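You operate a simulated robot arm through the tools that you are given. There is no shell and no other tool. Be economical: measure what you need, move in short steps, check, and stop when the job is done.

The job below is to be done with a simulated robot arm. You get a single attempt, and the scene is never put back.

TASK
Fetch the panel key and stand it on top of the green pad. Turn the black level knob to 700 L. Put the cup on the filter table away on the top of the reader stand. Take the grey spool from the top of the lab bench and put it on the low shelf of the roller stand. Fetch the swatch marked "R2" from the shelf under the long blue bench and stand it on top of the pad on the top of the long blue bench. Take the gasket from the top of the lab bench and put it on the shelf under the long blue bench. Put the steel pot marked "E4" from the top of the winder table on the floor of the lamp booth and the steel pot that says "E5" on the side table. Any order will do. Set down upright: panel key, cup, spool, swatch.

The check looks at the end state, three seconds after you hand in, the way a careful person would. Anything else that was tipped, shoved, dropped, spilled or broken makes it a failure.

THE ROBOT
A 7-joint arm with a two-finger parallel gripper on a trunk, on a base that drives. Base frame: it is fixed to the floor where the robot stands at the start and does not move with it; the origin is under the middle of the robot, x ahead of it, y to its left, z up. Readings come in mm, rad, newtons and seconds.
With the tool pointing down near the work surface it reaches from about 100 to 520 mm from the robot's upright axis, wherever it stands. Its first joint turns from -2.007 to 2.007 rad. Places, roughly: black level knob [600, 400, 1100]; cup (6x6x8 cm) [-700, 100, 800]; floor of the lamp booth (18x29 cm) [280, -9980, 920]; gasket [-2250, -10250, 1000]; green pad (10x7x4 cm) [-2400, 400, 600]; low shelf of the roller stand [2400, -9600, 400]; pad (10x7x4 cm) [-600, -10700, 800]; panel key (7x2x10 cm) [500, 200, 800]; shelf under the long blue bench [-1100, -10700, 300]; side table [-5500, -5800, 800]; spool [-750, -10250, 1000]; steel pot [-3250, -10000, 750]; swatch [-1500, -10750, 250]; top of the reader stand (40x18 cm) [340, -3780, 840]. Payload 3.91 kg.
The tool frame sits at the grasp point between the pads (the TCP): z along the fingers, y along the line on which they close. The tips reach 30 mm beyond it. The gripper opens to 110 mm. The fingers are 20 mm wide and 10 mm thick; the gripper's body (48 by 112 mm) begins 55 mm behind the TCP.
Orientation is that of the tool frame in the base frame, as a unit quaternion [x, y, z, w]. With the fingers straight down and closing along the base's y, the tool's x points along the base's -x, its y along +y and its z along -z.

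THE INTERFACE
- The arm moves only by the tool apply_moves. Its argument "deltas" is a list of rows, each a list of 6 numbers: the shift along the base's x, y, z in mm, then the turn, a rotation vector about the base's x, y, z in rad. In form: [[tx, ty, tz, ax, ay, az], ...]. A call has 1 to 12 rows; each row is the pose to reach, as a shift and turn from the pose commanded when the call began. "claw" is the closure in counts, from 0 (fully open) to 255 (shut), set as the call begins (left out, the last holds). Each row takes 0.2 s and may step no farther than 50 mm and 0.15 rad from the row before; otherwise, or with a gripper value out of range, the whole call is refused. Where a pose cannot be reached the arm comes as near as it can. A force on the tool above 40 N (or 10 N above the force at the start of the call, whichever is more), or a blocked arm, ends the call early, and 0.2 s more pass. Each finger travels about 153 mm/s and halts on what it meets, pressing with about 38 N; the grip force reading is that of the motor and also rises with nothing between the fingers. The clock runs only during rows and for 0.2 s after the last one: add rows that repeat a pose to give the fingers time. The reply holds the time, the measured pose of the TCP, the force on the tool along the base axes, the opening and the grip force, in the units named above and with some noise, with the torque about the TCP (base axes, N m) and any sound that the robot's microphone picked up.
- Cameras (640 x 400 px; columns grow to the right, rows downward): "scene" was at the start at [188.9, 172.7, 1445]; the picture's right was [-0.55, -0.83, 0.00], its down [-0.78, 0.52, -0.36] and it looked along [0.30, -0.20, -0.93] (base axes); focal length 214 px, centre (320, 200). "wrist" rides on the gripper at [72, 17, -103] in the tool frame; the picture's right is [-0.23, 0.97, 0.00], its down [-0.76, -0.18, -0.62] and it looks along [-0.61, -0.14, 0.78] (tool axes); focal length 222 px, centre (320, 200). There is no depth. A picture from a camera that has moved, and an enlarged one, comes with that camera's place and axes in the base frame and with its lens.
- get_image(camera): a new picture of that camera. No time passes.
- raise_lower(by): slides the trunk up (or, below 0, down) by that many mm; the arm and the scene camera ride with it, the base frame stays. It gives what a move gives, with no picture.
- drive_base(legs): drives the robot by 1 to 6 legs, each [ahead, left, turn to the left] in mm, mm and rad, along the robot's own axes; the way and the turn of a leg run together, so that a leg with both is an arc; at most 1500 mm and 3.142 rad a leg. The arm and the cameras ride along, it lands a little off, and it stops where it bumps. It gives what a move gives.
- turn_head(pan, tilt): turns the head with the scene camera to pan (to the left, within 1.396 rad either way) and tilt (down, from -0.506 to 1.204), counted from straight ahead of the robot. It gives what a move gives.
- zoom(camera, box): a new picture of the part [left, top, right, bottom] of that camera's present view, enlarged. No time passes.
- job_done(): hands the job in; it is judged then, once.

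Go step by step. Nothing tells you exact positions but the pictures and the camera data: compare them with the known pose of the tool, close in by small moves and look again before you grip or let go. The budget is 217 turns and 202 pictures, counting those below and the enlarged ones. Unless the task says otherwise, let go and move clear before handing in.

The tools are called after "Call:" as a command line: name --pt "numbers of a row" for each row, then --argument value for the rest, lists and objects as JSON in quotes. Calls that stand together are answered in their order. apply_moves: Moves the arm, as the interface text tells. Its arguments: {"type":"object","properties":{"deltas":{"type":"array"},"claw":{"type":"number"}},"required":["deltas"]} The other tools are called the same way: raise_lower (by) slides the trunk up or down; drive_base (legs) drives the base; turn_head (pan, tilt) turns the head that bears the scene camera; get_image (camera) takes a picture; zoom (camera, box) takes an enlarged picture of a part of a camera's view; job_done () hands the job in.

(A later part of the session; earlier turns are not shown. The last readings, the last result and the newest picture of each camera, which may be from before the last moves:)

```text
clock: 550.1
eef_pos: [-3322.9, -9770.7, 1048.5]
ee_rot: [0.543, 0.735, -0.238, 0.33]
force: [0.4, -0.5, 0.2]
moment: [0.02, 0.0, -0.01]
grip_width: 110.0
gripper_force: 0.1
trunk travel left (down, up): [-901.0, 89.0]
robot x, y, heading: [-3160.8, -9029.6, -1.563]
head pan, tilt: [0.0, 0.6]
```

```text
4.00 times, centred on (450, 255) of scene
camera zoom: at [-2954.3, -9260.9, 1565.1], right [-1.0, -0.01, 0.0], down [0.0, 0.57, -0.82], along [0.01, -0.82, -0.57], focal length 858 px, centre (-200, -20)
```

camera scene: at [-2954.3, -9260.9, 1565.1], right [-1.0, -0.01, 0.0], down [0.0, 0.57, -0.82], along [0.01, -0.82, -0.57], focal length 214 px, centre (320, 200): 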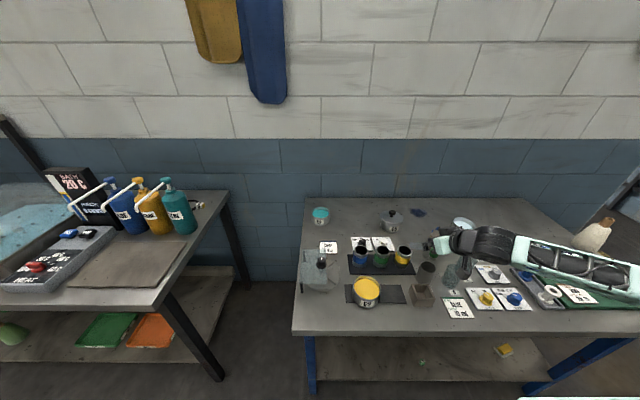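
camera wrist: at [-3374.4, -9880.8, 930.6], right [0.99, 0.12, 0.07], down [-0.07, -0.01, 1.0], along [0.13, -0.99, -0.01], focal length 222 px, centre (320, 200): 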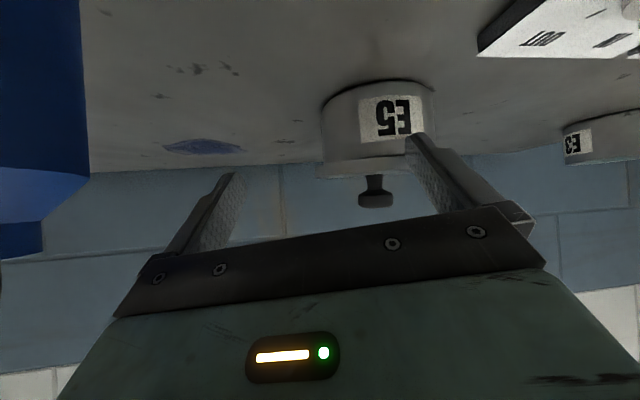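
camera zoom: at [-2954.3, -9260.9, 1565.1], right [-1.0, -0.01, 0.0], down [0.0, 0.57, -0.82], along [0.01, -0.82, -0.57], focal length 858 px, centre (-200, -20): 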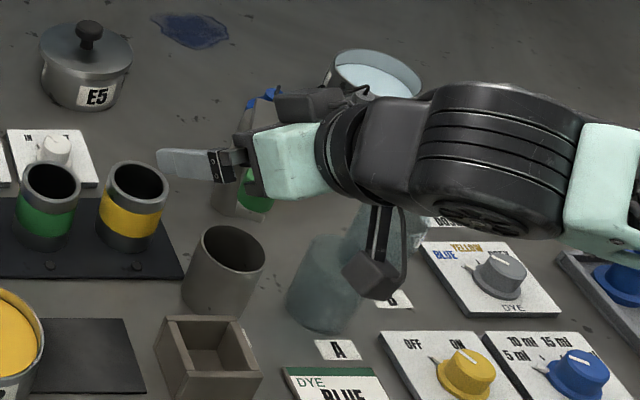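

I back off farther and lower the trunk 120 mm so the arm works in its comfortable range; then re-check the table.

Call:
drive_base --legs '[[-200, 0, 0]]'

Call:
raise_lower --by -120

Call:
apply_moves --pt "-20 -10 40 0 0 -0.07" --pt "-40 -20 80 0 0 -0.14" --pt "-60 -30 110 0 0 -0.21" --pt "-60 -30 110 0 0 -0.21"

Call:
get_image --camera "scene"

```text
clock: 551.7
eef_pos: [-3323.4, -9568.0, 1050.1]
ee_rot: [0.544, 0.734, -0.238, 0.329]
force: [-0.6, 0.0, 0.8]
moment: [0.01, 0.0, 0.02]
grip_width: 110.2
gripper_force: 0.1
trunk travel left (down, up): [-901.0, 89.0]
robot x, y, heading: [-3162.9, -8825.7, -1.567]
head pan, tilt: [0.0, 0.6]
```

```text
clock: 553.2
eef_pos: [-3323.1, -9566.7, 929.2]
ee_rot: [0.544, 0.734, -0.238, 0.329]
force: [0.0, -0.2, 0.1]
moment: [0.0, 0.02, 0.0]
grip_width: 110.0
gripper_force: 0.1
trunk travel left (down, up): [-781.0, 209.0]
robot x, y, heading: [-3160.4, -8826.1, -1.566]
head pan, tilt: [0.0, 0.6]
```

```text
clock: 554.2
eef_pos: [-3382.1, -9597.3, 1039.2]
ee_rot: [0.618, 0.673, -0.271, 0.302]
force: [0.6, 0.5, -0.1]
moment: [0.01, 0.0, 0.01]
grip_width: 110.1
gripper_force: 0.0
trunk travel left (down, up): [-781.0, 209.0]
robot x, y, heading: [-3159.8, -8830.7, -1.564]
head pan, tilt: [0.0, 0.6]
```

```text
21 pictures are left
camera scene: at [-2955.6, -9059.0, 1445.1], right [-1.0, -0.01, 0.0], down [0.0, 0.56, -0.83], along [0.0, -0.83, -0.56], focal length 214 px, centre (320, 200)
```

scene: 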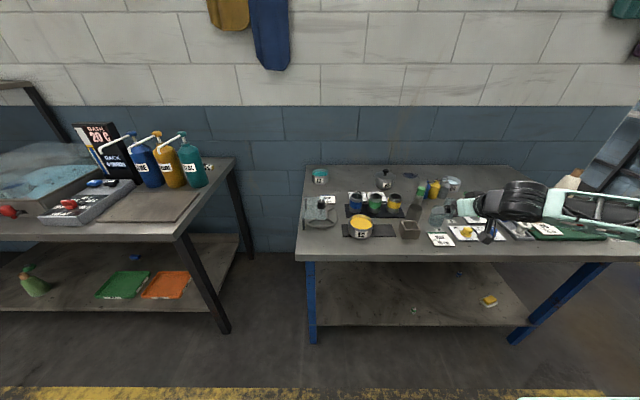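

Call:
zoom --camera "scene" --box '[360, 160, 480, 235]'

```text
5.33 times, centred on (420, 198) of scene
camera zoom: at [-2955.6, -9059.0, 1445.1], right [-1.0, -0.01, 0.0], down [0.0, 0.56, -0.83], along [0.0, -0.83, -0.56], focal length 1144 px, centre (-213, 213)
```

zoom: 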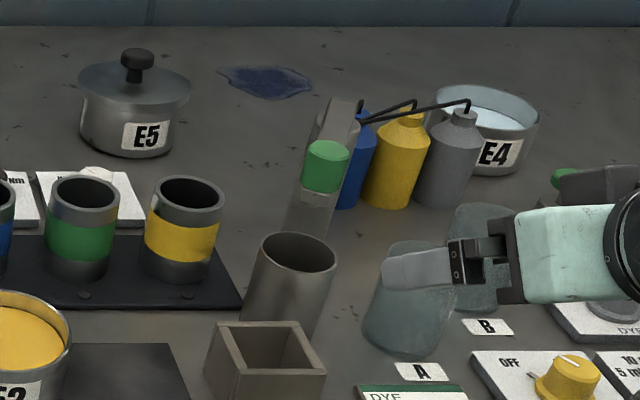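

Nothing is tipped. Next I bring the tool in front of E5 and lower to body height.

Call:
drive_base --legs '[[388, 80, 0]]'

Call:
apply_moves --pt "0 0 -40 0 0 0" --pt "0 0 -80 0 0 0" --pt "0 0 -120 0 0 0" --pt "0 0 -150 0 0 0" --pt "0 0 -164 0 0 0" --pt "0 0 -164 0 0 0"

Call:
get_image --camera "wrist"

```text
clock: 556.7
eef_pos: [-3306.3, -9983.4, 1038.7]
ee_rot: [0.619, 0.671, -0.273, 0.301]
force: [0.1, -0.2, -0.4]
moment: [-0.01, -0.01, 0.0]
grip_width: 109.8
gripper_force: 0.2
trunk travel left (down, up): [-781.0, 209.0]
robot x, y, heading: [-3083.6, -9216.5, -1.569]
head pan, tilt: [0.0, 0.6]
```

```text
clock: 557.5
eef_pos: [-3304.7, -9987.4, 931.2]
ee_rot: [0.618, 0.67, -0.276, 0.305]
force: [-2.3, 4.4, 17.2]
moment: [2.28, 0.01, 0.34]
grip_width: 109.9
gripper_force: 0.1
trunk travel left (down, up): [-781.0, 209.0]
robot x, y, heading: [-3081.3, -9213.9, -1.571]
head pan, tilt: [0.0, 0.6]
stopped in row 4: the force on the tool passed its limit at 109 N (the readings are from after the stop); the commanded pose is now the measured one
```

```text
19 pictures are left
camera wrist: at [-3297.9, -9861.1, 946.2], right [0.98, -0.07, 0.18], down [-0.18, -0.05, 0.98], along [-0.06, -1.0, -0.06], focal length 222 px, centre (320, 200)
```

wrist: 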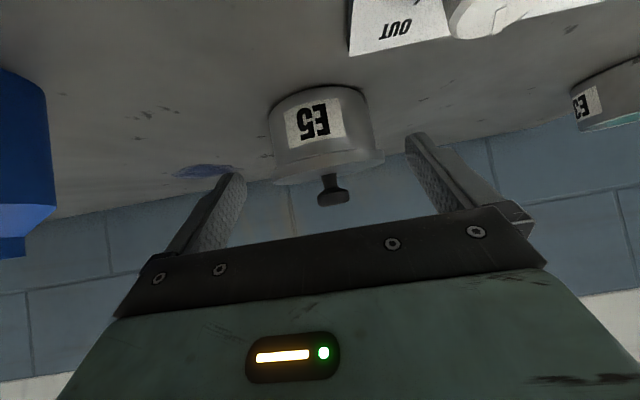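

Recalculating: the camera bracket touched a dye cup. I'll rise, move in over E5's near edge (y≈-10030), descend there beside the lid, then slide the fingers under the lid around the body.

Call:
apply_moves --pt "0 0 30 0 0 0" --pt "3 0 70 0 0 0" --pt "6 -22 75 0 0 0" --pt "6 -43 75 0 0 0" --pt "6 -43 40 0 0 0" --pt "6 -43 5 0 0 0" --pt "6 -43 5 0 0 0"

Call:
get_image --camera "wrist"

```text
clock: 559.1
eef_pos: [-3297.1, -10029.7, 932.4]
ee_rot: [0.618, 0.671, -0.275, 0.304]
force: [0.2, 0.2, -0.3]
moment: [-0.01, 0.05, 0.0]
grip_width: 109.9
gripper_force: 0.2
trunk travel left (down, up): [-781.0, 209.0]
robot x, y, heading: [-3080.0, -9215.6, -1.566]
head pan, tilt: [0.0, 0.6]
```

```text
18 pictures are left
camera wrist: at [-3291.7, -9904.8, 948.5], right [0.98, -0.07, 0.18], down [-0.18, -0.05, 0.98], along [-0.06, -1.0, -0.07], focal length 222 px, centre (320, 200)
```

wrist: 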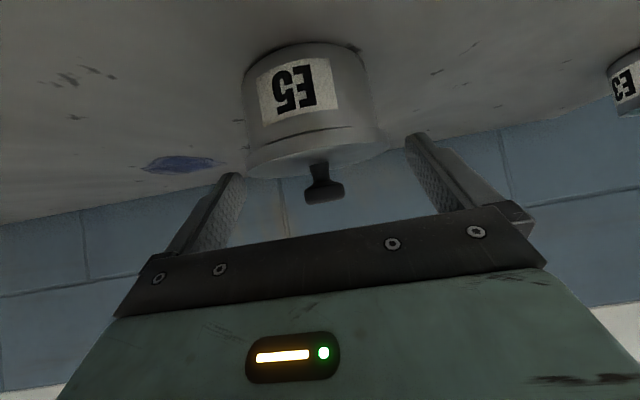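

Descending beside the lid to body height, then sliding forward 42 mm.

Call:
apply_moves --pt "-3 0 -13 0 0 0" --pt "-3 0 -26 0 0 0" --pt "-3 0 -39 0 0 0" --pt "-3 0 -50 0 0 0" --pt "-3 0 -50 0 0 0"

Call:
apply_moves --pt "0 -11 0 0 0 0" --pt "0 -22 0 0 0 0" --pt "0 -33 0 0 0 0" --pt "0 -42 0 0 0 0" --pt "0 -42 0 0 0 0"

Call:
get_image --camera "wrist"

```text
clock: 560.3
eef_pos: [-3299.7, -10030.3, 884.3]
ee_rot: [0.618, 0.67, -0.276, 0.305]
force: [0.4, 0.2, -0.2]
moment: [0.01, -0.03, 0.0]
grip_width: 110.1
gripper_force: 0.0
trunk travel left (down, up): [-781.0, 209.0]
robot x, y, heading: [-3080.5, -9218.3, -1.568]
head pan, tilt: [0.0, 0.6]
```

```text
clock: 561.5
eef_pos: [-3300.5, -10072.7, 884.9]
ee_rot: [0.618, 0.671, -0.275, 0.304]
force: [2.6, 1.0, 0.2]
moment: [0.02, 0.08, -0.03]
grip_width: 109.7
gripper_force: 0.0
trunk travel left (down, up): [-781.0, 209.0]
robot x, y, heading: [-3083.0, -9222.7, -1.566]
head pan, tilt: [0.0, 0.6]
```

```text
17 pictures are left
camera wrist: at [-3294.0, -9947.3, 899.9], right [0.98, -0.07, 0.18], down [-0.18, -0.05, 0.98], along [-0.06, -1.0, -0.07], focal length 222 px, centre (320, 200)
```

wrist: 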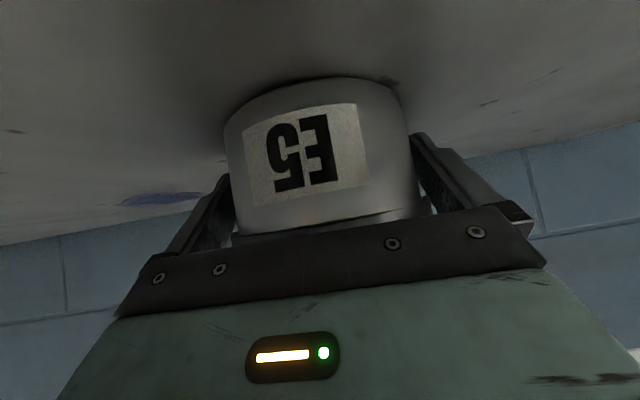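

Fingers straddle the body below the lid. Closing.

Call:
apply_moves --pt "0 0 0 0 0 0" --pt "0 0 0 0 0 0" --pt "0 0 0 0 0 0" --claw 255

Call:
apply_moves --pt "0 0 4 0 0 0" --pt "0 0 10 0 0 0" --pt "0 0 20 0 0 0" --pt "0 0 30 0 0 0" --pt "0 0 30 0 0 0"

Call:
zoom --camera "scene" --box '[370, 160, 510, 260]'

```text
clock: 562.3
eef_pos: [-3301.5, -10073.5, 885.3]
ee_rot: [0.618, 0.671, -0.275, 0.304]
force: [-0.5, 0.1, -0.6]
moment: [0.01, 0.02, -0.01]
grip_width: 101.4
gripper_force: 38.0
trunk travel left (down, up): [-781.0, 209.0]
robot x, y, heading: [-3082.9, -9215.2, -1.571]
head pan, tilt: [0.0, 0.6]
```

```text
clock: 563.5
eef_pos: [-3301.9, -10071.5, 914.0]
ee_rot: [0.618, 0.671, -0.275, 0.304]
force: [0.2, 0.1, 0.4]
moment: [-0.02, 0.0, -0.01]
grip_width: 101.2
gripper_force: 38.0
trunk travel left (down, up): [-781.0, 209.0]
robot x, y, heading: [-3084.8, -9217.4, -1.569]
head pan, tilt: [0.0, 0.6]
```

```text
4.00 times, centred on (440, 210) of scene
camera zoom: at [-2876.9, -9448.0, 1445.1], right [-1.0, 0.0, 0.0], down [0.0, 0.57, -0.83], along [0.0, -0.83, -0.57], focal length 858 px, centre (-160, 160)
```

zoom: 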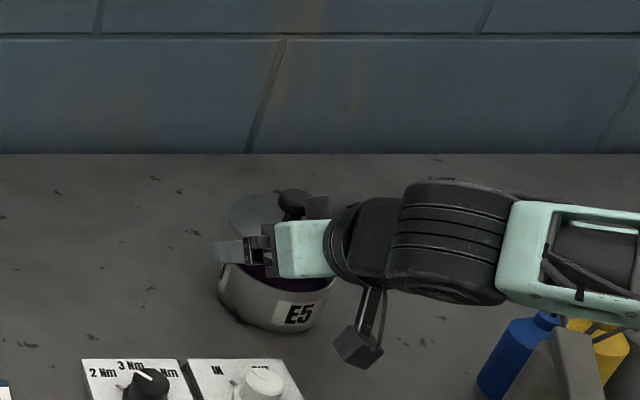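

The fingers caught the lid's skirt, not the body. I lower it straight back down, then regrip lower.

Call:
apply_moves --pt "0 -1 -10 0 0 0" --pt "0 -2 -20 0 0 0" --pt "0 -2 -27 0 0 0" --pt "0 -2 -29 0 0 0"

Call:
zoom --camera "scene" --box '[370, 160, 510, 260]'

```text
clock: 564.5
eef_pos: [-3300.2, -10073.4, 885.4]
ee_rot: [0.619, 0.671, -0.275, 0.304]
force: [0.4, 1.0, 0.5]
moment: [0.03, -0.07, 0.01]
grip_width: 100.9
gripper_force: 38.2
trunk travel left (down, up): [-781.0, 209.0]
robot x, y, heading: [-3080.2, -9216.7, -1.573]
head pan, tilt: [0.0, 0.6]
```

```text
4.00 times, centred on (440, 210) of scene
camera zoom: at [-2876.9, -9448.0, 1445.2], right [-1.0, 0.0, 0.0], down [0.0, 0.56, -0.83], along [0.0, -0.83, -0.56], focal length 858 px, centre (-160, 160)
```

zoom: 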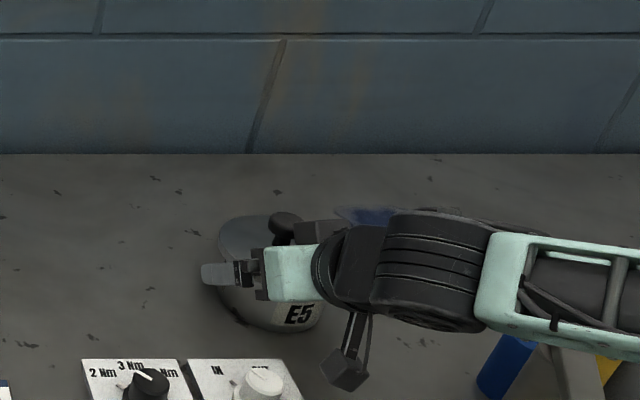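

The lid is back in place. Opening, backing out 43, dropping 15 mm, and re-entering lower.

Call:
apply_moves --pt "0 0 0 0 0 0" --pt "0 0 0 0 0 0" --pt "0 14 0 0 0 0" --pt "0 28 0 0 0 0" --pt "0 43 0 0 0 0" --pt "0 43 -8 0 0 0" --pt "0 43 -15 0 0 0" --pt "0 43 -15 0 0 0" --claw 0

Call:
apply_moves --pt "0 -10 0 0 0 0" --pt "0 -20 0 0 0 0" --pt "0 -30 0 0 0 0" --pt "0 -39 0 0 0 0" --pt "0 -39 0 0 0 0"

Call:
apply_moves --pt "0 0 0 0 0 0" --pt "0 0 0 0 0 0" --pt "0 0 0 0 0 0" --claw 255

```text
clock: 566.2
eef_pos: [-3302.0, -10031.0, 877.0]
ee_rot: [0.615, 0.67, -0.28, 0.307]
force: [0.5, 13.5, 17.9]
moment: [-0.06, 0.91, -0.79]
grip_width: 108.9
gripper_force: 0.1
trunk travel left (down, up): [-781.0, 209.0]
robot x, y, heading: [-3085.8, -9213.2, -1.567]
head pan, tilt: [0.0, 0.6]
stopped in row 8: the force on the tool passed its limit at 43 N (the readings are from after the stop); the commanded pose is now the measured one
```

```text
clock: 567.3
eef_pos: [-3301.5, -10071.6, 876.5]
ee_rot: [0.614, 0.67, -0.281, 0.308]
force: [1.3, 8.6, 15.7]
moment: [-0.05, 0.81, -0.58]
grip_width: 108.8
gripper_force: 0.1
trunk travel left (down, up): [-781.0, 209.0]
robot x, y, heading: [-3082.5, -9215.1, -1.57]
head pan, tilt: [0.0, 0.6]
stopped in row 5: the force on the tool passed its limit at 112 N (the readings are from after the stop); the commanded pose is now the measured one
```

```text
clock: 568.1
eef_pos: [-3303.7, -10071.5, 876.9]
ee_rot: [0.615, 0.67, -0.281, 0.306]
force: [-9.8, -2.4, 23.0]
moment: [-0.71, 1.36, -0.2]
grip_width: 93.5
gripper_force: 37.6
trunk travel left (down, up): [-781.0, 209.0]
robot x, y, heading: [-3081.4, -9217.5, -1.572]
head pan, tilt: [0.0, 0.6]
```

Now gripped at 93.5 mm — the body. Lifting and checking the weight.

Call:
apply_moves --pt "0 0 4 0 0 0" --pt "0 0 8 0 0 0" --pt "0 0 14 0 0 0" --pt "0 0 22 0 0 0" --pt "0 0 30 0 0 0" --pt "0 0 30 0 0 0"

Call:
get_image --camera "wrist"

```text
clock: 569.5
eef_pos: [-3302.2, -10071.3, 905.3]
ee_rot: [0.616, 0.67, -0.28, 0.306]
force: [0.7, 0.4, -5.9]
moment: [0.01, -0.01, -0.05]
grip_width: 94.0
gripper_force: 38.5
trunk travel left (down, up): [-781.0, 209.0]
robot x, y, heading: [-3080.9, -9217.4, -1.572]
head pan, tilt: [0.0, 0.6]
```

```text
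14 pictures are left
camera wrist: at [-3296.2, -9946.1, 919.1], right [0.98, -0.07, 0.17], down [-0.18, -0.05, 0.98], along [-0.06, -1.0, -0.06], focal length 222 px, centre (320, 200)
```

wrist: 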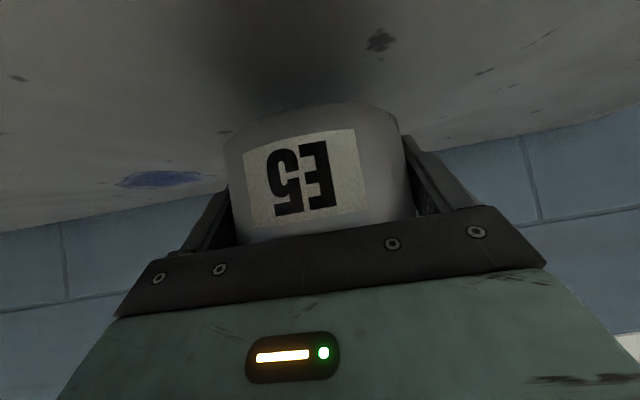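

E5 is properly held (lid on, ~0.6 kg). Lifting slowly higher and carrying it to the side table.

Call:
apply_moves --pt "0 0 10 0 0 0" --pt "0 0 22 0 0 0" --pt "0 0 36 0 0 0" --pt "0 0 50 0 0 0" --pt "0 0 64 0 0 0" --pt "0 0 78 0 0 0" --pt "0 0 92 0 0 0" --pt "0 0 104 0 0 0" --pt "0 0 112 0 0 0" --pt "0 0 112 0 0 0"

Call:
drive_base --legs '[[-300, 0, 0], [0, -1500, 0], [0, -800, 0], [0, 0, 3.14], [1400, 0, 0], [200, 0, 0]]'

Call:
turn_head --pan -0.1 --tilt 0.45

Call:
get_image --camera "scene"

```text
clock: 571.7
eef_pos: [-3301.5, -10072.5, 1016.8]
ee_rot: [0.616, 0.67, -0.279, 0.306]
force: [0.1, 0.4, -5.2]
moment: [0.01, 0.0, 0.02]
grip_width: 93.6
gripper_force: 38.0
trunk travel left (down, up): [-781.0, 209.0]
robot x, y, heading: [-3084.5, -9214.2, -1.571]
head pan, tilt: [0.0, 0.6]
```

```text
clock: 574.0
eef_pos: [-3308.8, -9771.6, 1023.3]
ee_rot: [0.613, 0.668, -0.289, 0.307]
force: [-0.5, -0.7, -0.6]
moment: [0.02, 0.29, 0.09]
grip_width: 93.7
gripper_force: 38.0
trunk travel left (down, up): [-781.0, 209.0]
robot x, y, heading: [-3078.6, -8912.9, -1.574]
head pan, tilt: [0.0, 0.6]
stopped in leg 1: the force on the tool passed its limit at 42 N (the readings are from after the stop); the commanded pose is now the measured one
```

```text
clock: 574.6
eef_pos: [-3309.1, -9771.9, 1022.6]
ee_rot: [0.613, 0.668, -0.289, 0.308]
force: [-0.8, -3.1, -1.9]
moment: [0.03, 0.25, 0.17]
grip_width: 93.9
gripper_force: 38.2
trunk travel left (down, up): [-781.0, 209.0]
robot x, y, heading: [-3082.9, -8913.4, -1.575]
head pan, tilt: [-0.099, 0.45]
```

```text
13 pictures are left
camera scene: at [-2886.7, -9148.5, 1458.6], right [-0.99, 0.1, 0.0], down [0.05, 0.43, -0.9], along [-0.09, -0.9, -0.44], focal length 214 px, centre (320, 200)
```

scene: 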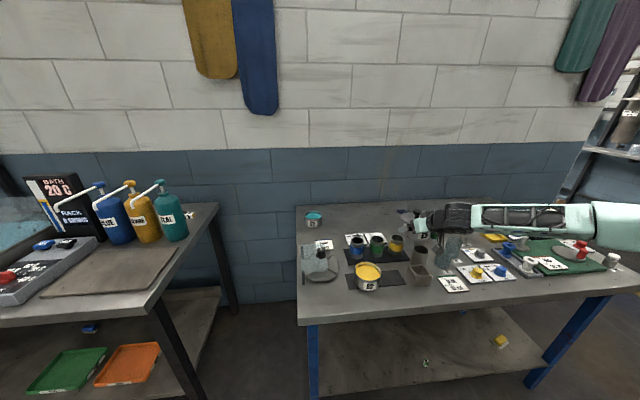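

Something touched while backing out and the weight reading dropped. Zooming on the gripper.

Call:
zoom --camera "scene" --box '[370, 190, 490, 290]'

```text
4.00 times, centred on (430, 240) of scene
camera zoom: at [-2886.7, -9148.5, 1458.6], right [-0.99, 0.1, 0.0], down [0.05, 0.43, -0.9], along [-0.09, -0.9, -0.44], focal length 858 px, centre (-120, 40)
```

zoom: 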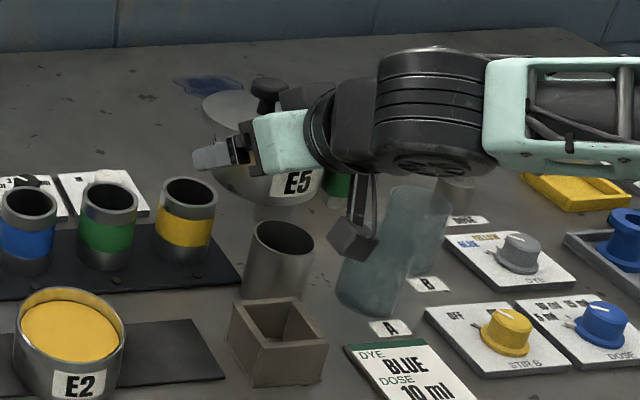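

The pot is still held; the camera bracket is touching a glass vase. Raising straight up 180 mm before driving on.

Call:
raise_lower --by 180

Call:
zoom --camera "scene" --box '[370, 210, 510, 330]'

```text
clock: 576.6
eef_pos: [-3308.2, -9770.2, 1202.7]
ee_rot: [0.613, 0.668, -0.288, 0.307]
force: [0.8, -0.9, -6.1]
moment: [0.0, 0.0, 0.03]
grip_width: 93.6
gripper_force: 37.9
trunk travel left (down, up): [-961.0, 29.0]
robot x, y, heading: [-3080.7, -8913.6, -1.58]
head pan, tilt: [-0.099, 0.45]
```

```text
3.33 times, centred on (440, 270) of scene
camera zoom: at [-2886.8, -9148.6, 1638.6], right [-0.99, 0.1, 0.0], down [0.05, 0.43, -0.9], along [-0.09, -0.9, -0.44], focal length 715 px, centre (-80, -33)
```

zoom: 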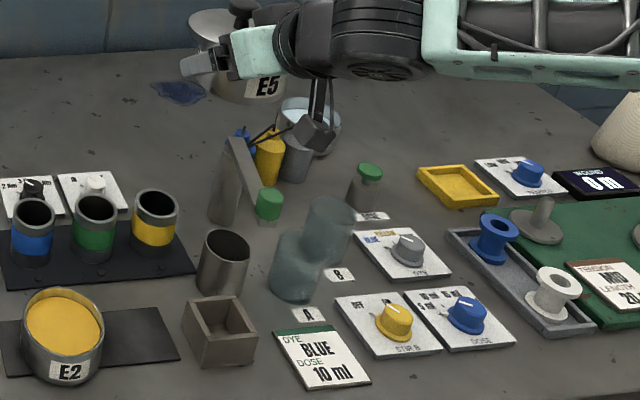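

All upright. Continuing to the side table.

Call:
drive_base --legs '[[0, -1500, 0], [0, -860, 0], [0, 0, 3.14], [1450, 0, 0]]'

Call:
get_image --camera "scene"

```text
clock: 602.2
eef_pos: [-5073.2, -6634.3, 1202.2]
ee_rot: [0.649, -0.634, -0.297, -0.297]
force: [-0.7, -0.2, -5.9]
moment: [-0.03, 0.01, 0.02]
grip_width: 93.7
gripper_force: 38.0
trunk travel left (down, up): [-961.0, 29.0]
robot x, y, heading: [-5353.9, -7477.4, 1.503]
head pan, tilt: [-0.099, 0.45]
```

```text
10 pictures are left
camera scene: at [-5533.3, -7231.2, 1638.6], right [0.99, -0.17, 0.0], down [-0.07, -0.43, -0.9], along [0.15, 0.89, -0.44], focal length 214 px, centre (320, 200)
```

scene: 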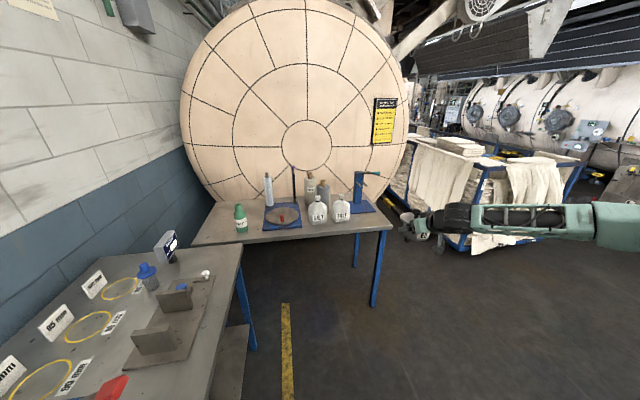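

The free front-right area of the side table around [-5020, -5970] suits. Driving in 650 mm and lowering.

Call:
drive_base --legs '[[650, -8, 0]]'

Call:
raise_lower --by -310

Call:
get_image --camera "scene"

```text
clock: 605.8
eef_pos: [-5007.5, -5992.3, 1202.6]
ee_rot: [0.645, -0.638, -0.295, -0.3]
force: [-1.0, -9.5, -5.2]
moment: [-0.12, 0.04, -0.46]
grip_width: 93.7
gripper_force: 38.1
trunk travel left (down, up): [-961.0, 29.0]
robot x, y, heading: [-5297.6, -6833.9, 1.49]
head pan, tilt: [-0.099, 0.45]
```

```text
clock: 606.4
eef_pos: [-5008.4, -5996.6, 1184.6]
ee_rot: [0.644, -0.64, -0.295, -0.297]
force: [-2.4, -26.8, 3.8]
moment: [-0.11, -0.42, -1.43]
grip_width: 93.8
gripper_force: 37.9
trunk travel left (down, up): [-944.0, 46.0]
robot x, y, heading: [-5297.8, -6837.7, 1.492]
head pan, tilt: [-0.099, 0.45]
stopped: the force on the tool passed its limit at 46 N (the readings are from after the stop); the commanded pose is now the measured one
```

```text
9 pictures are left
camera scene: at [-5475.8, -6587.8, 1622.0], right [0.98, -0.18, 0.0], down [-0.08, -0.43, -0.9], along [0.16, 0.89, -0.43], focal length 214 px, centre (320, 200)
```

scene: 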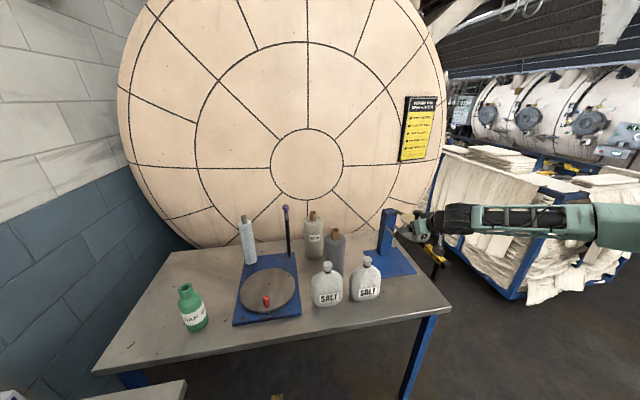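

The pot touched the pump's spout tip. I back off 45, lower below the spout, then move in again.

Call:
drive_base --legs '[[-50, 0, 0]]'

Call:
raise_lower --by -300

Call:
drive_base --legs '[[45, 0, 0]]'

Call:
get_image --camera "scene"

```text
clock: 607.4
eef_pos: [-5010.6, -6045.2, 1184.7]
ee_rot: [0.644, -0.64, -0.294, -0.298]
force: [0.4, 0.3, -5.2]
moment: [0.0, 0.01, 0.0]
grip_width: 93.8
gripper_force: 38.0
trunk travel left (down, up): [-944.0, 46.0]
robot x, y, heading: [-5302.7, -6880.0, 1.492]
head pan, tilt: [-0.099, 0.45]
```

```text
clock: 610.4
eef_pos: [-5011.3, -6045.6, 884.6]
ee_rot: [0.644, -0.64, -0.294, -0.298]
force: [0.1, -0.4, -5.7]
moment: [-0.01, 0.02, 0.02]
grip_width: 93.7
gripper_force: 37.6
trunk travel left (down, up): [-644.0, 346.0]
robot x, y, heading: [-5306.1, -6879.4, 1.488]
head pan, tilt: [-0.099, 0.45]
```

```text
clock: 611.2
eef_pos: [-5008.8, -6000.1, 884.4]
ee_rot: [0.645, -0.64, -0.294, -0.298]
force: [-0.1, -0.3, -4.4]
moment: [0.01, 0.0, 0.01]
grip_width: 93.7
gripper_force: 37.9
trunk travel left (down, up): [-644.0, 346.0]
robot x, y, heading: [-5297.2, -6838.7, 1.492]
head pan, tilt: [-0.099, 0.45]
```

```text
8 pictures are left
camera scene: at [-5475.7, -6590.6, 1321.9], right [0.98, -0.18, 0.0], down [-0.08, -0.43, -0.9], along [0.16, 0.89, -0.44], focal length 214 px, centre (320, 200)
```

scene: 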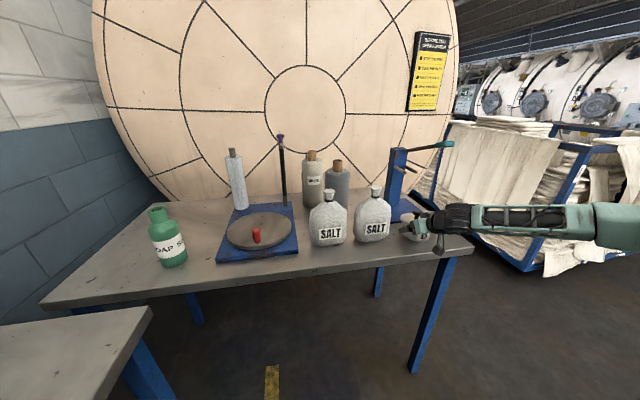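

In place above the table. Lowering until contact.

Call:
apply_moves --pt "0 0 -10 0 0 0" --pt "0 0 -20 0 0 0" --pt "0 0 -28 0 0 0" --pt "0 0 -34 0 0 0" --pt "0 0 -39 0 0 0" --pt "0 0 -43 0 0 0"

Call:
apply_moves --pt "0 0 -2 0 0 0" --pt "0 0 -4 0 0 0" --pt "0 0 -6 0 0 0" --pt "0 0 -8 0 0 0" --pt "0 0 -10 0 0 0" --pt "0 0 -12 0 0 0" --pt "0 0 -14 0 0 0" --pt "0 0 -16 0 0 0" --pt "0 0 -18 0 0 0" --pt "0 0 -20 0 0 0"

```text
clock: 611.9
eef_pos: [-5008.6, -5995.9, 878.3]
ee_rot: [0.641, -0.638, -0.301, -0.304]
force: [-0.2, 1.3, 15.2]
moment: [-0.66, 0.45, -0.06]
grip_width: 93.8
gripper_force: 38.2
trunk travel left (down, up): [-644.0, 346.0]
robot x, y, heading: [-5302.2, -6838.1, 1.493]
head pan, tilt: [-0.099, 0.45]
stopped in row 2: the force on the tool passed its limit at 49 N (the readings are from after the stop); the commanded pose is now the measured one
```

```text
clock: 612.5
eef_pos: [-5008.5, -5994.3, 878.2]
ee_rot: [0.64, -0.636, -0.303, -0.306]
force: [-0.3, 0.4, 13.5]
moment: [-0.71, 0.31, -0.05]
grip_width: 93.6
gripper_force: 37.9
trunk travel left (down, up): [-644.0, 346.0]
robot x, y, heading: [-5298.5, -6840.4, 1.495]
head pan, tilt: [-0.099, 0.45]
stopped in row 3: the force on the tool passed its limit at 42 N (the readings are from after the stop); the commanded pose is now the measured one
```

Contact with the table (z≈850). Easing, opening fully, and backing straight out.

Call:
apply_moves --pt "0 0 2 0 0 0" --pt "0 0 2 0 0 0"

Call:
apply_moves --pt "0 0 0 0 0 0" --pt "0 0 0 0 0 0" --pt "0 0 0 0 0 0" --claw 0

Call:
drive_base --legs '[[-250, 0, 0]]'

Call:
zoom --camera "scene" --box '[250, 150, 490, 300]'

```text
clock: 613.1
eef_pos: [-5009.2, -5996.4, 876.4]
ee_rot: [0.641, -0.636, -0.303, -0.304]
force: [-0.8, 4.3, 4.8]
moment: [0.3, 0.57, -0.18]
grip_width: 93.8
gripper_force: 37.9
trunk travel left (down, up): [-644.0, 346.0]
robot x, y, heading: [-5296.9, -6836.9, 1.489]
head pan, tilt: [-0.099, 0.45]
```

```text
clock: 613.9
eef_pos: [-5008.5, -5995.8, 877.5]
ee_rot: [0.641, -0.637, -0.302, -0.304]
force: [5.0, -3.0, 7.7]
moment: [0.02, 0.25, 0.11]
grip_width: 107.9
gripper_force: 0.0
trunk travel left (down, up): [-644.0, 346.0]
robot x, y, heading: [-5298.7, -6840.4, 1.49]
head pan, tilt: [-0.099, 0.45]
```

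```text
clock: 615.7
eef_pos: [-5030.6, -6242.6, 877.0]
ee_rot: [0.642, -0.636, -0.303, -0.303]
force: [1.1, 0.0, 0.1]
moment: [0.01, 0.01, 0.04]
grip_width: 110.0
gripper_force: 0.1
trunk travel left (down, up): [-644.0, 346.0]
robot x, y, heading: [-5316.6, -7084.1, 1.494]
head pan, tilt: [-0.099, 0.45]
```

```text
2.67 times, centred on (370, 225) of scene
camera zoom: at [-5495.7, -6839.5, 1322.0], right [0.98, -0.17, 0.0], down [-0.08, -0.43, -0.9], along [0.16, 0.89, -0.44], focal length 572 px, centre (187, 133)
```

zoom: 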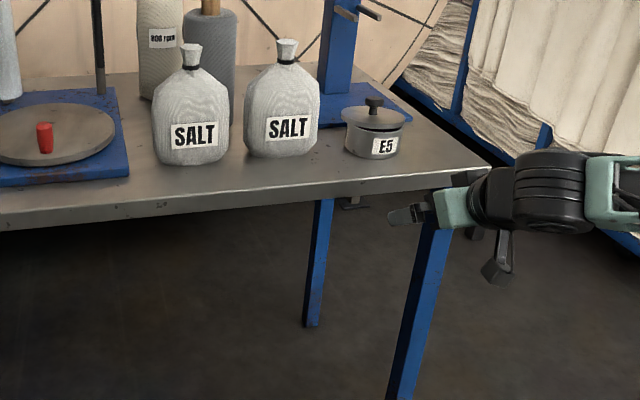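

E5 is on the side table with its lid. Now E4: I raise, go back south and approach E4 diagonally from the west side to clear the dye bottles in front of it.

Call:
raise_lower --by 137

Call:
apply_moves --pt "0 0 40 0 0 0" --pt "0 0 75 0 0 0" --pt "0 0 75 0 0 0"

Call:
drive_base --legs '[[-900, 0, 0], [0, 0, -2.364], [1300, 157, 0]]'

```text
clock: 617.4
eef_pos: [-5030.7, -6243.1, 1014.4]
ee_rot: [0.641, -0.636, -0.302, -0.304]
force: [0.1, -0.3, -0.8]
moment: [-0.01, 0.01, 0.01]
grip_width: 110.1
gripper_force: 0.1
trunk travel left (down, up): [-781.0, 209.0]
robot x, y, heading: [-5318.8, -7089.9, 1.497]
head pan, tilt: [-0.099, 0.45]
```

```text
clock: 618.2
eef_pos: [-5031.0, -6242.7, 1088.1]
ee_rot: [0.642, -0.636, -0.302, -0.304]
force: [0.0, 0.5, 0.0]
moment: [-0.01, 0.01, 0.01]
grip_width: 110.2
gripper_force: 0.1
trunk travel left (down, up): [-781.0, 209.0]
robot x, y, heading: [-5316.8, -7085.2, 1.495]
head pan, tilt: [-0.099, 0.45]
```

```text
clock: 625.2
eef_pos: [-4658.0, -7510.6, 1089.6]
ee_rot: [-0.419, 0.8, 0.195, 0.382]
force: [0.2, 0.4, -0.3]
moment: [-0.02, -0.03, -0.03]
grip_width: 109.9
gripper_force: 0.1
trunk travel left (down, up): [-781.0, 209.0]
robot x, y, heading: [-5375.6, -8030.7, 0.872]
head pan, tilt: [-0.099, 0.45]
stopped in leg 2: the robot was blocked; the commanded pose is now the measured one
```

Blocked by the west bench while turning; I shift east 250 first and continue.

Call:
drive_base --legs '[[193, -230, 0], [0, 0, -1.742], [1000, 0, 0], [560, 0, 0]]'

```text
clock: 639.0
eef_pos: [-3660.9, -10005.0, 1089.6]
ee_rot: [0.341, 0.837, -0.165, 0.395]
force: [0.7, -0.2, 0.8]
moment: [-0.02, 0.01, -0.01]
grip_width: 109.9
gripper_force: 0.0
trunk travel left (down, up): [-781.0, 209.0]
robot x, y, heading: [-4052.2, -9208.1, -0.87]
head pan, tilt: [-0.099, 0.45]
```

Almost above E4. Fine-positioning and looking.

Call:
apply_moves --pt "8 -20 -20 0 0 0" --pt "17 -39 -50 0 0 0" --pt "17 -39 -70 0 0 0" --pt "17 -39 -70 0 0 0"

Call:
get_image --camera "wrist"

```text
clock: 640.0
eef_pos: [-3643.0, -10045.2, 1018.0]
ee_rot: [0.341, 0.836, -0.166, 0.396]
force: [-0.1, -0.3, -0.2]
moment: [-0.02, 0.01, -0.02]
grip_width: 109.7
gripper_force: 0.1
trunk travel left (down, up): [-781.0, 209.0]
robot x, y, heading: [-4051.8, -9204.2, -0.864]
head pan, tilt: [-0.099, 0.45]
```

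```text
6 pictures are left
camera wrist: at [-3720.4, -9946.0, 1028.3], right [0.79, 0.59, 0.17], down [-0.12, -0.12, 0.99], along [0.6, -0.8, -0.02], focal length 222 px, centre (320, 200)
```

wrist: 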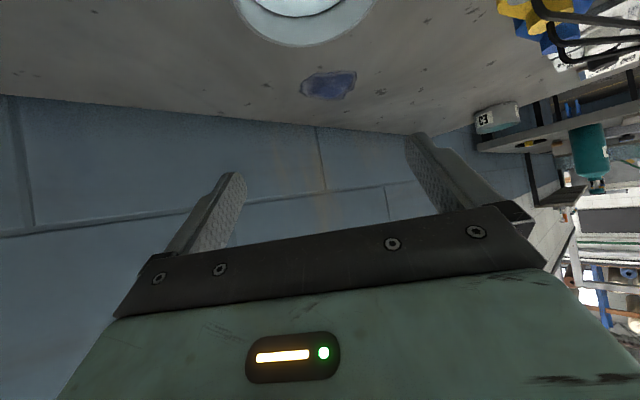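

E4's centre computes to about [-3630, -10038], rim z≈901. Aligning and descending around it.

Call:
apply_moves --pt "6 14 0 0 0 0" --pt "6 14 -35 0 0 0" --pt "6 14 -70 0 0 0" --pt "6 14 -95 0 0 0" --pt "6 14 -115 0 0 0" --pt "6 14 -130 0 0 0" --pt "6 14 -130 0 0 0"

Call:
apply_moves --pt "0 0 0 0 0 0" --pt "0 0 0 0 0 0" --pt "0 0 0 0 0 0" --claw 255

```text
clock: 641.6
eef_pos: [-3636.5, -10030.0, 889.1]
ee_rot: [0.341, 0.836, -0.166, 0.396]
force: [0.3, -1.1, -0.6]
moment: [0.01, -0.04, -0.03]
grip_width: 110.4
gripper_force: 0.0
trunk travel left (down, up): [-781.0, 209.0]
robot x, y, heading: [-4051.0, -9205.9, -0.86]
head pan, tilt: [-0.099, 0.45]
```

```text
clock: 642.4
eef_pos: [-3635.9, -10029.7, 889.9]
ee_rot: [0.342, 0.836, -0.167, 0.395]
force: [-1.7, -1.4, 1.1]
moment: [0.07, -0.1, -0.03]
grip_width: 92.9
gripper_force: 38.3
trunk travel left (down, up): [-781.0, 209.0]
robot x, y, heading: [-4055.9, -9203.6, -0.865]
head pan, tilt: [-0.099, 0.45]
```

E4 is gripped (93 mm). Lifting slowly and level, backing off and heading east toward the lamp booth.

Call:
apply_moves --pt "0 0 5 0 0 0" --pt "0 0 14 0 0 0" --pt "0 0 26 0 0 0" --pt "0 0 40 0 0 0" --pt "0 0 55 0 0 0" --pt "0 0 70 0 0 0" --pt "0 0 85 0 0 0" --pt "0 0 100 0 0 0" --pt "0 0 115 0 0 0" --pt "0 0 128 0 0 0" --pt "0 0 135 0 0 0" --pt "0 0 135 0 0 0"

Call:
raise_lower --by 80

Call:
drive_base --legs '[[-400, 0, 0], [0, 0, 0.865], [1300, 60, 0], [1300, 60, 0], [1300, 60, 0], [915, 20, 0]]'

```text
clock: 645.0
eef_pos: [-3636.3, -10031.3, 1023.7]
ee_rot: [0.342, 0.836, -0.166, 0.394]
force: [0.4, 0.5, -4.7]
moment: [0.03, 0.06, 0.0]
grip_width: 92.3
gripper_force: 37.5
trunk travel left (down, up): [-781.0, 209.0]
robot x, y, heading: [-4052.1, -9205.0, -0.867]
head pan, tilt: [-0.099, 0.45]
```

```text
clock: 646.2
eef_pos: [-3636.5, -10031.5, 1103.7]
ee_rot: [0.343, 0.836, -0.166, 0.395]
force: [0.1, 0.3, -5.8]
moment: [0.0, 0.03, -0.02]
grip_width: 92.5
gripper_force: 38.1
trunk travel left (down, up): [-861.0, 129.0]
robot x, y, heading: [-4053.8, -9208.2, -0.864]
head pan, tilt: [-0.099, 0.45]
```

```text
clock: 673.7
eef_pos: [1400.0, -8975.0, 1102.5]
ee_rot: [-0.031, 0.903, 0.01, 0.429]
force: [0.5, -0.5, -4.7]
moment: [0.02, 0.04, -0.01]
grip_width: 92.6
gripper_force: 37.7
trunk travel left (down, up): [-861.0, 129.0]
robot x, y, heading: [506.4, -8740.3, -0.019]
head pan, tilt: [-0.099, 0.45]
```

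Arrived. Turning right to face the booth and looking.

Call:
drive_base --legs '[[0, 0, -1.552]]'

Call:
raise_lower --by -70

Call:
turn_head --pan -0.1 --tilt 0.45

Call:
get_image --camera "scene"

```text
clock: 677.9
eef_pos: [285.2, -9634.3, 1103.5]
ee_rot: [0.611, 0.666, -0.293, 0.313]
force: [0.0, -0.5, -5.4]
moment: [0.06, 0.02, -0.03]
grip_width: 92.3
gripper_force: 38.0
trunk travel left (down, up): [-861.0, 129.0]
robot x, y, heading: [505.0, -8738.5, -1.576]
head pan, tilt: [-0.099, 0.45]
```

```text
clock: 679.0
eef_pos: [284.8, -9636.1, 1033.8]
ee_rot: [0.612, 0.665, -0.294, 0.312]
force: [0.1, -0.8, -5.4]
moment: [0.04, 0.0, 0.02]
grip_width: 92.4
gripper_force: 38.4
trunk travel left (down, up): [-791.0, 199.0]
robot x, y, heading: [506.8, -8740.1, -1.576]
head pan, tilt: [-0.099, 0.45]
```

```text
clock: 679.6
eef_pos: [284.3, -9635.2, 1033.8]
ee_rot: [0.612, 0.665, -0.293, 0.312]
force: [0.2, -0.1, -5.8]
moment: [0.08, 0.0, -0.01]
grip_width: 92.3
gripper_force: 37.7
trunk travel left (down, up): [-791.0, 199.0]
robot x, y, heading: [504.4, -8740.8, -1.574]
head pan, tilt: [-0.099, 0.45]
```

```text
5 pictures are left
camera scene: at [701.2, -8975.4, 1468.9], right [-0.99, 0.1, 0.0], down [0.04, 0.43, -0.9], along [-0.09, -0.9, -0.44], focal length 214 px, centre (320, 200)
```

scene: 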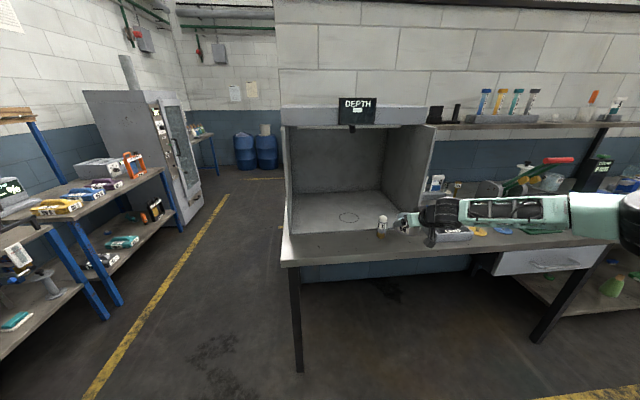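

Bottle in front is ~z 1011 tall, so I raise 50, shift a little right (−x), go in 305, then lower inside the booth.

Call:
raise_lower --by 55

Call:
drive_base --legs '[[0, -18, 0], [305, 0, 0]]'

Call:
raise_lower --by -90

Call:
zoom --camera "scene" --box '[280, 130, 480, 270]'

```text
clock: 680.6
eef_pos: [283.6, -9636.4, 1089.4]
ee_rot: [0.611, 0.666, -0.292, 0.313]
force: [0.4, 0.1, -4.8]
moment: [0.07, -0.02, 0.0]
grip_width: 92.1
gripper_force: 37.8
trunk travel left (down, up): [-846.0, 144.0]
robot x, y, heading: [505.5, -8736.8, -1.576]
head pan, tilt: [-0.099, 0.45]
```

```text
clock: 683.0
eef_pos: [270.4, -9938.8, 1088.7]
ee_rot: [0.609, 0.667, -0.292, 0.313]
force: [0.5, 0.8, -4.7]
moment: [0.08, -0.02, 0.01]
grip_width: 92.5
gripper_force: 37.8
trunk travel left (down, up): [-846.0, 144.0]
robot x, y, heading: [486.9, -9039.6, -1.568]
head pan, tilt: [-0.099, 0.45]
```

```text
clock: 684.2
eef_pos: [269.5, -9939.6, 999.0]
ee_rot: [0.609, 0.667, -0.292, 0.314]
force: [0.4, 0.3, -5.9]
moment: [0.06, 0.03, 0.0]
grip_width: 92.3
gripper_force: 38.1
trunk travel left (down, up): [-756.0, 234.0]
robot x, y, heading: [489.3, -9043.3, -1.571]
head pan, tilt: [-0.099, 0.45]
```

```text
2.86 times, centred on (380, 200) of scene
camera zoom: at [683.7, -9276.5, 1433.9], right [-1.0, 0.1, 0.0], down [0.04, 0.43, -0.9], along [-0.09, -0.9, -0.44], focal length 613 px, centre (149, 200)
```

zoom: 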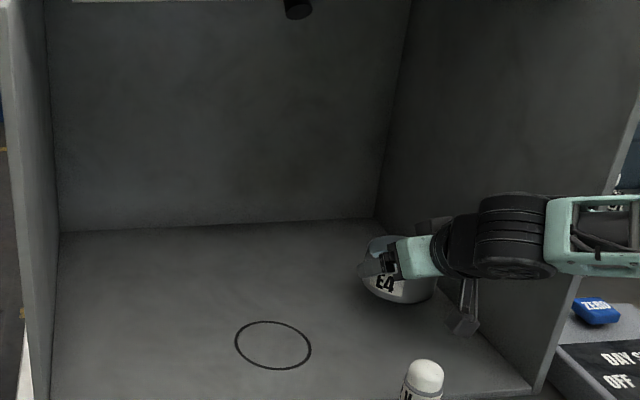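

Inside the booth over free floor. Lowering until contact.

Call:
apply_moves --pt "0 0 -8 0 0 0" --pt "0 0 -16 0 0 0" --pt "0 0 -22 0 0 0" --pt "0 0 -26 0 0 0" --pt "0 0 -29 0 0 0" --pt "0 0 -32 0 0 0" --pt "0 0 -35 0 0 0" --pt "0 0 -38 0 0 0" --pt "0 0 -41 0 0 0" --pt "0 0 -44 0 0 0"

```text
clock: 686.5
eef_pos: [271.5, -9939.6, 954.2]
ee_rot: [0.61, 0.667, -0.292, 0.313]
force: [0.1, 0.1, -4.9]
moment: [0.02, -0.01, -0.01]
grip_width: 92.1
gripper_force: 38.2
trunk travel left (down, up): [-756.0, 234.0]
robot x, y, heading: [488.0, -9041.2, -1.576]
head pan, tilt: [-0.099, 0.45]
```

Call:
apply_moves --pt "0 0 -3 0 0 0" --pt "0 0 -6 0 0 0" --pt "0 0 -9 0 0 0" --pt "0 0 -12 0 0 0" --pt "0 0 -15 0 0 0" --pt "0 0 -18 0 0 0" --pt "0 0 -21 0 0 0" --pt "0 0 -24 0 0 0" --pt "0 0 -27 0 0 0" --pt "0 0 -30 0 0 0" --pt "0 0 -33 0 0 0"

```text
clock: 687.9
eef_pos: [271.1, -9941.2, 942.2]
ee_rot: [0.608, 0.665, -0.295, 0.317]
force: [-0.1, -2.3, 11.3]
moment: [0.24, -0.5, -0.12]
grip_width: 90.7
gripper_force: 37.6
trunk travel left (down, up): [-756.0, 234.0]
robot x, y, heading: [486.3, -9042.8, -1.571]
head pan, tilt: [-0.099, 0.45]
stopped in row 7: the force on the tool passed its limit at 43 N (the readings are from after the stop); the commanded pose is now the measured one
```

Contact. Easing, opening, rising straight up and backing out.

Call:
apply_moves --pt "0 0 2 0 0 0" --pt "0 0 2 0 0 0"

Call:
apply_moves --pt "0 0 0 0 0 0" --pt "0 0 0 0 0 0" --pt "0 0 0 0 0 0" --pt "0 0 20 0 0 0" --pt "0 0 50 0 0 0" --pt "0 0 80 0 0 0" --pt "0 0 110 0 0 0" --pt "0 0 110 0 0 0" --claw 0

Call:
drive_base --legs '[[-420, 0, 0]]'

```text
clock: 688.5
eef_pos: [271.5, -9939.4, 942.3]
ee_rot: [0.608, 0.666, -0.294, 0.316]
force: [0.5, -3.6, 7.3]
moment: [-0.18, -0.49, -0.15]
grip_width: 90.6
gripper_force: 38.2
trunk travel left (down, up): [-756.0, 234.0]
robot x, y, heading: [486.1, -9043.5, -1.57]
head pan, tilt: [-0.099, 0.45]
```

```text
clock: 690.3
eef_pos: [270.5, -9939.1, 1053.3]
ee_rot: [0.608, 0.666, -0.294, 0.317]
force: [0.7, 0.0, 0.3]
moment: [0.02, -0.02, 0.0]
grip_width: 110.0
gripper_force: 0.0
trunk travel left (down, up): [-756.0, 234.0]
robot x, y, heading: [488.1, -9042.6, -1.573]
head pan, tilt: [-0.099, 0.45]
```

```text
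clock: 692.9
eef_pos: [276.1, -9519.6, 1052.9]
ee_rot: [0.606, 0.668, -0.292, 0.317]
force: [-0.1, -0.2, 0.9]
moment: [-0.03, 0.02, 0.0]
grip_width: 110.1
gripper_force: 0.0
trunk travel left (down, up): [-756.0, 234.0]
robot x, y, heading: [487.0, -8622.2, -1.564]
head pan, tilt: [-0.099, 0.45]
```

E4 is in the booth. Now the gasket: I raise high, strafe west along the bench, and approach it diagonally beside the pump bottles.

Call:
raise_lower --by 190

Call:
drive_base --legs '[[0, -1100, 0], [0, -1100, 0], [0, -1080, 0], [0, 0, 0.815]]'

```text
clock: 695.0
eef_pos: [275.4, -9519.6, 1242.7]
ee_rot: [0.606, 0.668, -0.293, 0.318]
force: [1.3, 0.5, 0.0]
moment: [0.05, 0.03, 0.0]
grip_width: 109.7
gripper_force: 0.1
trunk travel left (down, up): [-946.0, 44.0]
robot x, y, heading: [485.9, -8619.3, -1.561]
head pan, tilt: [-0.099, 0.45]
```

```text
clock: 708.9
eef_pos: [-2576.3, -9527.4, 1242.9]
ee_rot: [0.645, 0.631, -0.311, 0.299]
force: [0.6, 0.0, -0.3]
moment: [-0.03, 0.02, -0.01]
grip_width: 109.9
gripper_force: 0.0
trunk travel left (down, up): [-946.0, 44.0]
robot x, y, heading: [-2262.1, -8659.4, -1.676]
head pan, tilt: [-0.099, 0.45]
stopped in leg 3: the robot was blocked; the commanded pose is now the measured one
```

Blocked by something to the north; I move 180 south first, then continue west and turn.

Call:
drive_base --legs '[[190, 0, 0.1], [0, -520, 0], [0, 0, 0.825]]'

```text
clock: 715.2
eef_pos: [-2301.5, -9621.5, 1242.4]
ee_rot: [0.301, 0.851, -0.147, 0.405]
force: [-0.3, 0.1, 0.3]
moment: [0.02, 0.02, 0.03]
grip_width: 110.0
gripper_force: 0.0
trunk travel left (down, up): [-946.0, 44.0]
robot x, y, heading: [-2796.8, -8844.3, -0.768]
head pan, tilt: [-0.099, 0.45]
```

Call:
drive_base --legs '[[354, -366, 0]]'

Call:
turn_head --pan -0.2 --tilt 0.7

Call:
zoom --camera "scene" --box '[220, 120, 500, 320]'

```text
clock: 718.0
eef_pos: [-2317.5, -10094.1, 1241.5]
ee_rot: [0.305, 0.849, -0.15, 0.405]
force: [-0.1, 0.5, -1.5]
moment: [0.03, 0.03, -0.04]
grip_width: 109.7
gripper_force: 0.0
trunk travel left (down, up): [-946.0, 44.0]
robot x, y, heading: [-2808.3, -9308.7, -0.775]
head pan, tilt: [-0.099, 0.45]
stopped in leg 1: the robot was blocked; the commanded pose is now the measured one
```

```text
clock: 718.8
eef_pos: [-2317.7, -10092.5, 1242.7]
ee_rot: [0.305, 0.849, -0.15, 0.405]
force: [-0.3, 0.0, 0.5]
moment: [0.02, 0.03, -0.02]
grip_width: 110.0
gripper_force: 0.1
trunk travel left (down, up): [-946.0, 44.0]
robot x, y, heading: [-2806.1, -9309.6, -0.773]
head pan, tilt: [-0.201, 0.7]
```

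```text
2.00 times, centred on (360, 220) of scene
camera zoom: at [-2514.5, -9333.4, 1601.8], right [-0.83, -0.56, 0.0], down [-0.36, 0.53, -0.77], along [0.43, -0.63, -0.64], focal length 429 px, centre (240, 160)
```

zoom: 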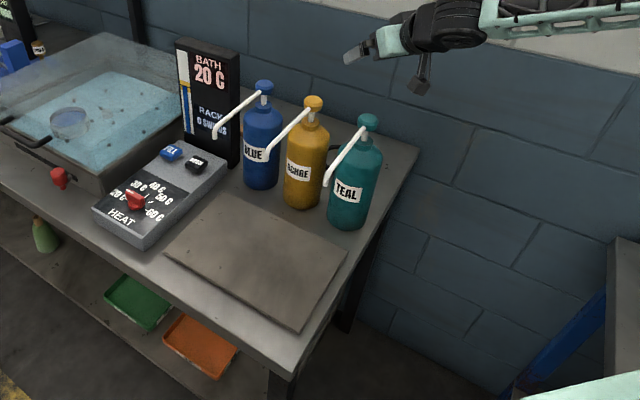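

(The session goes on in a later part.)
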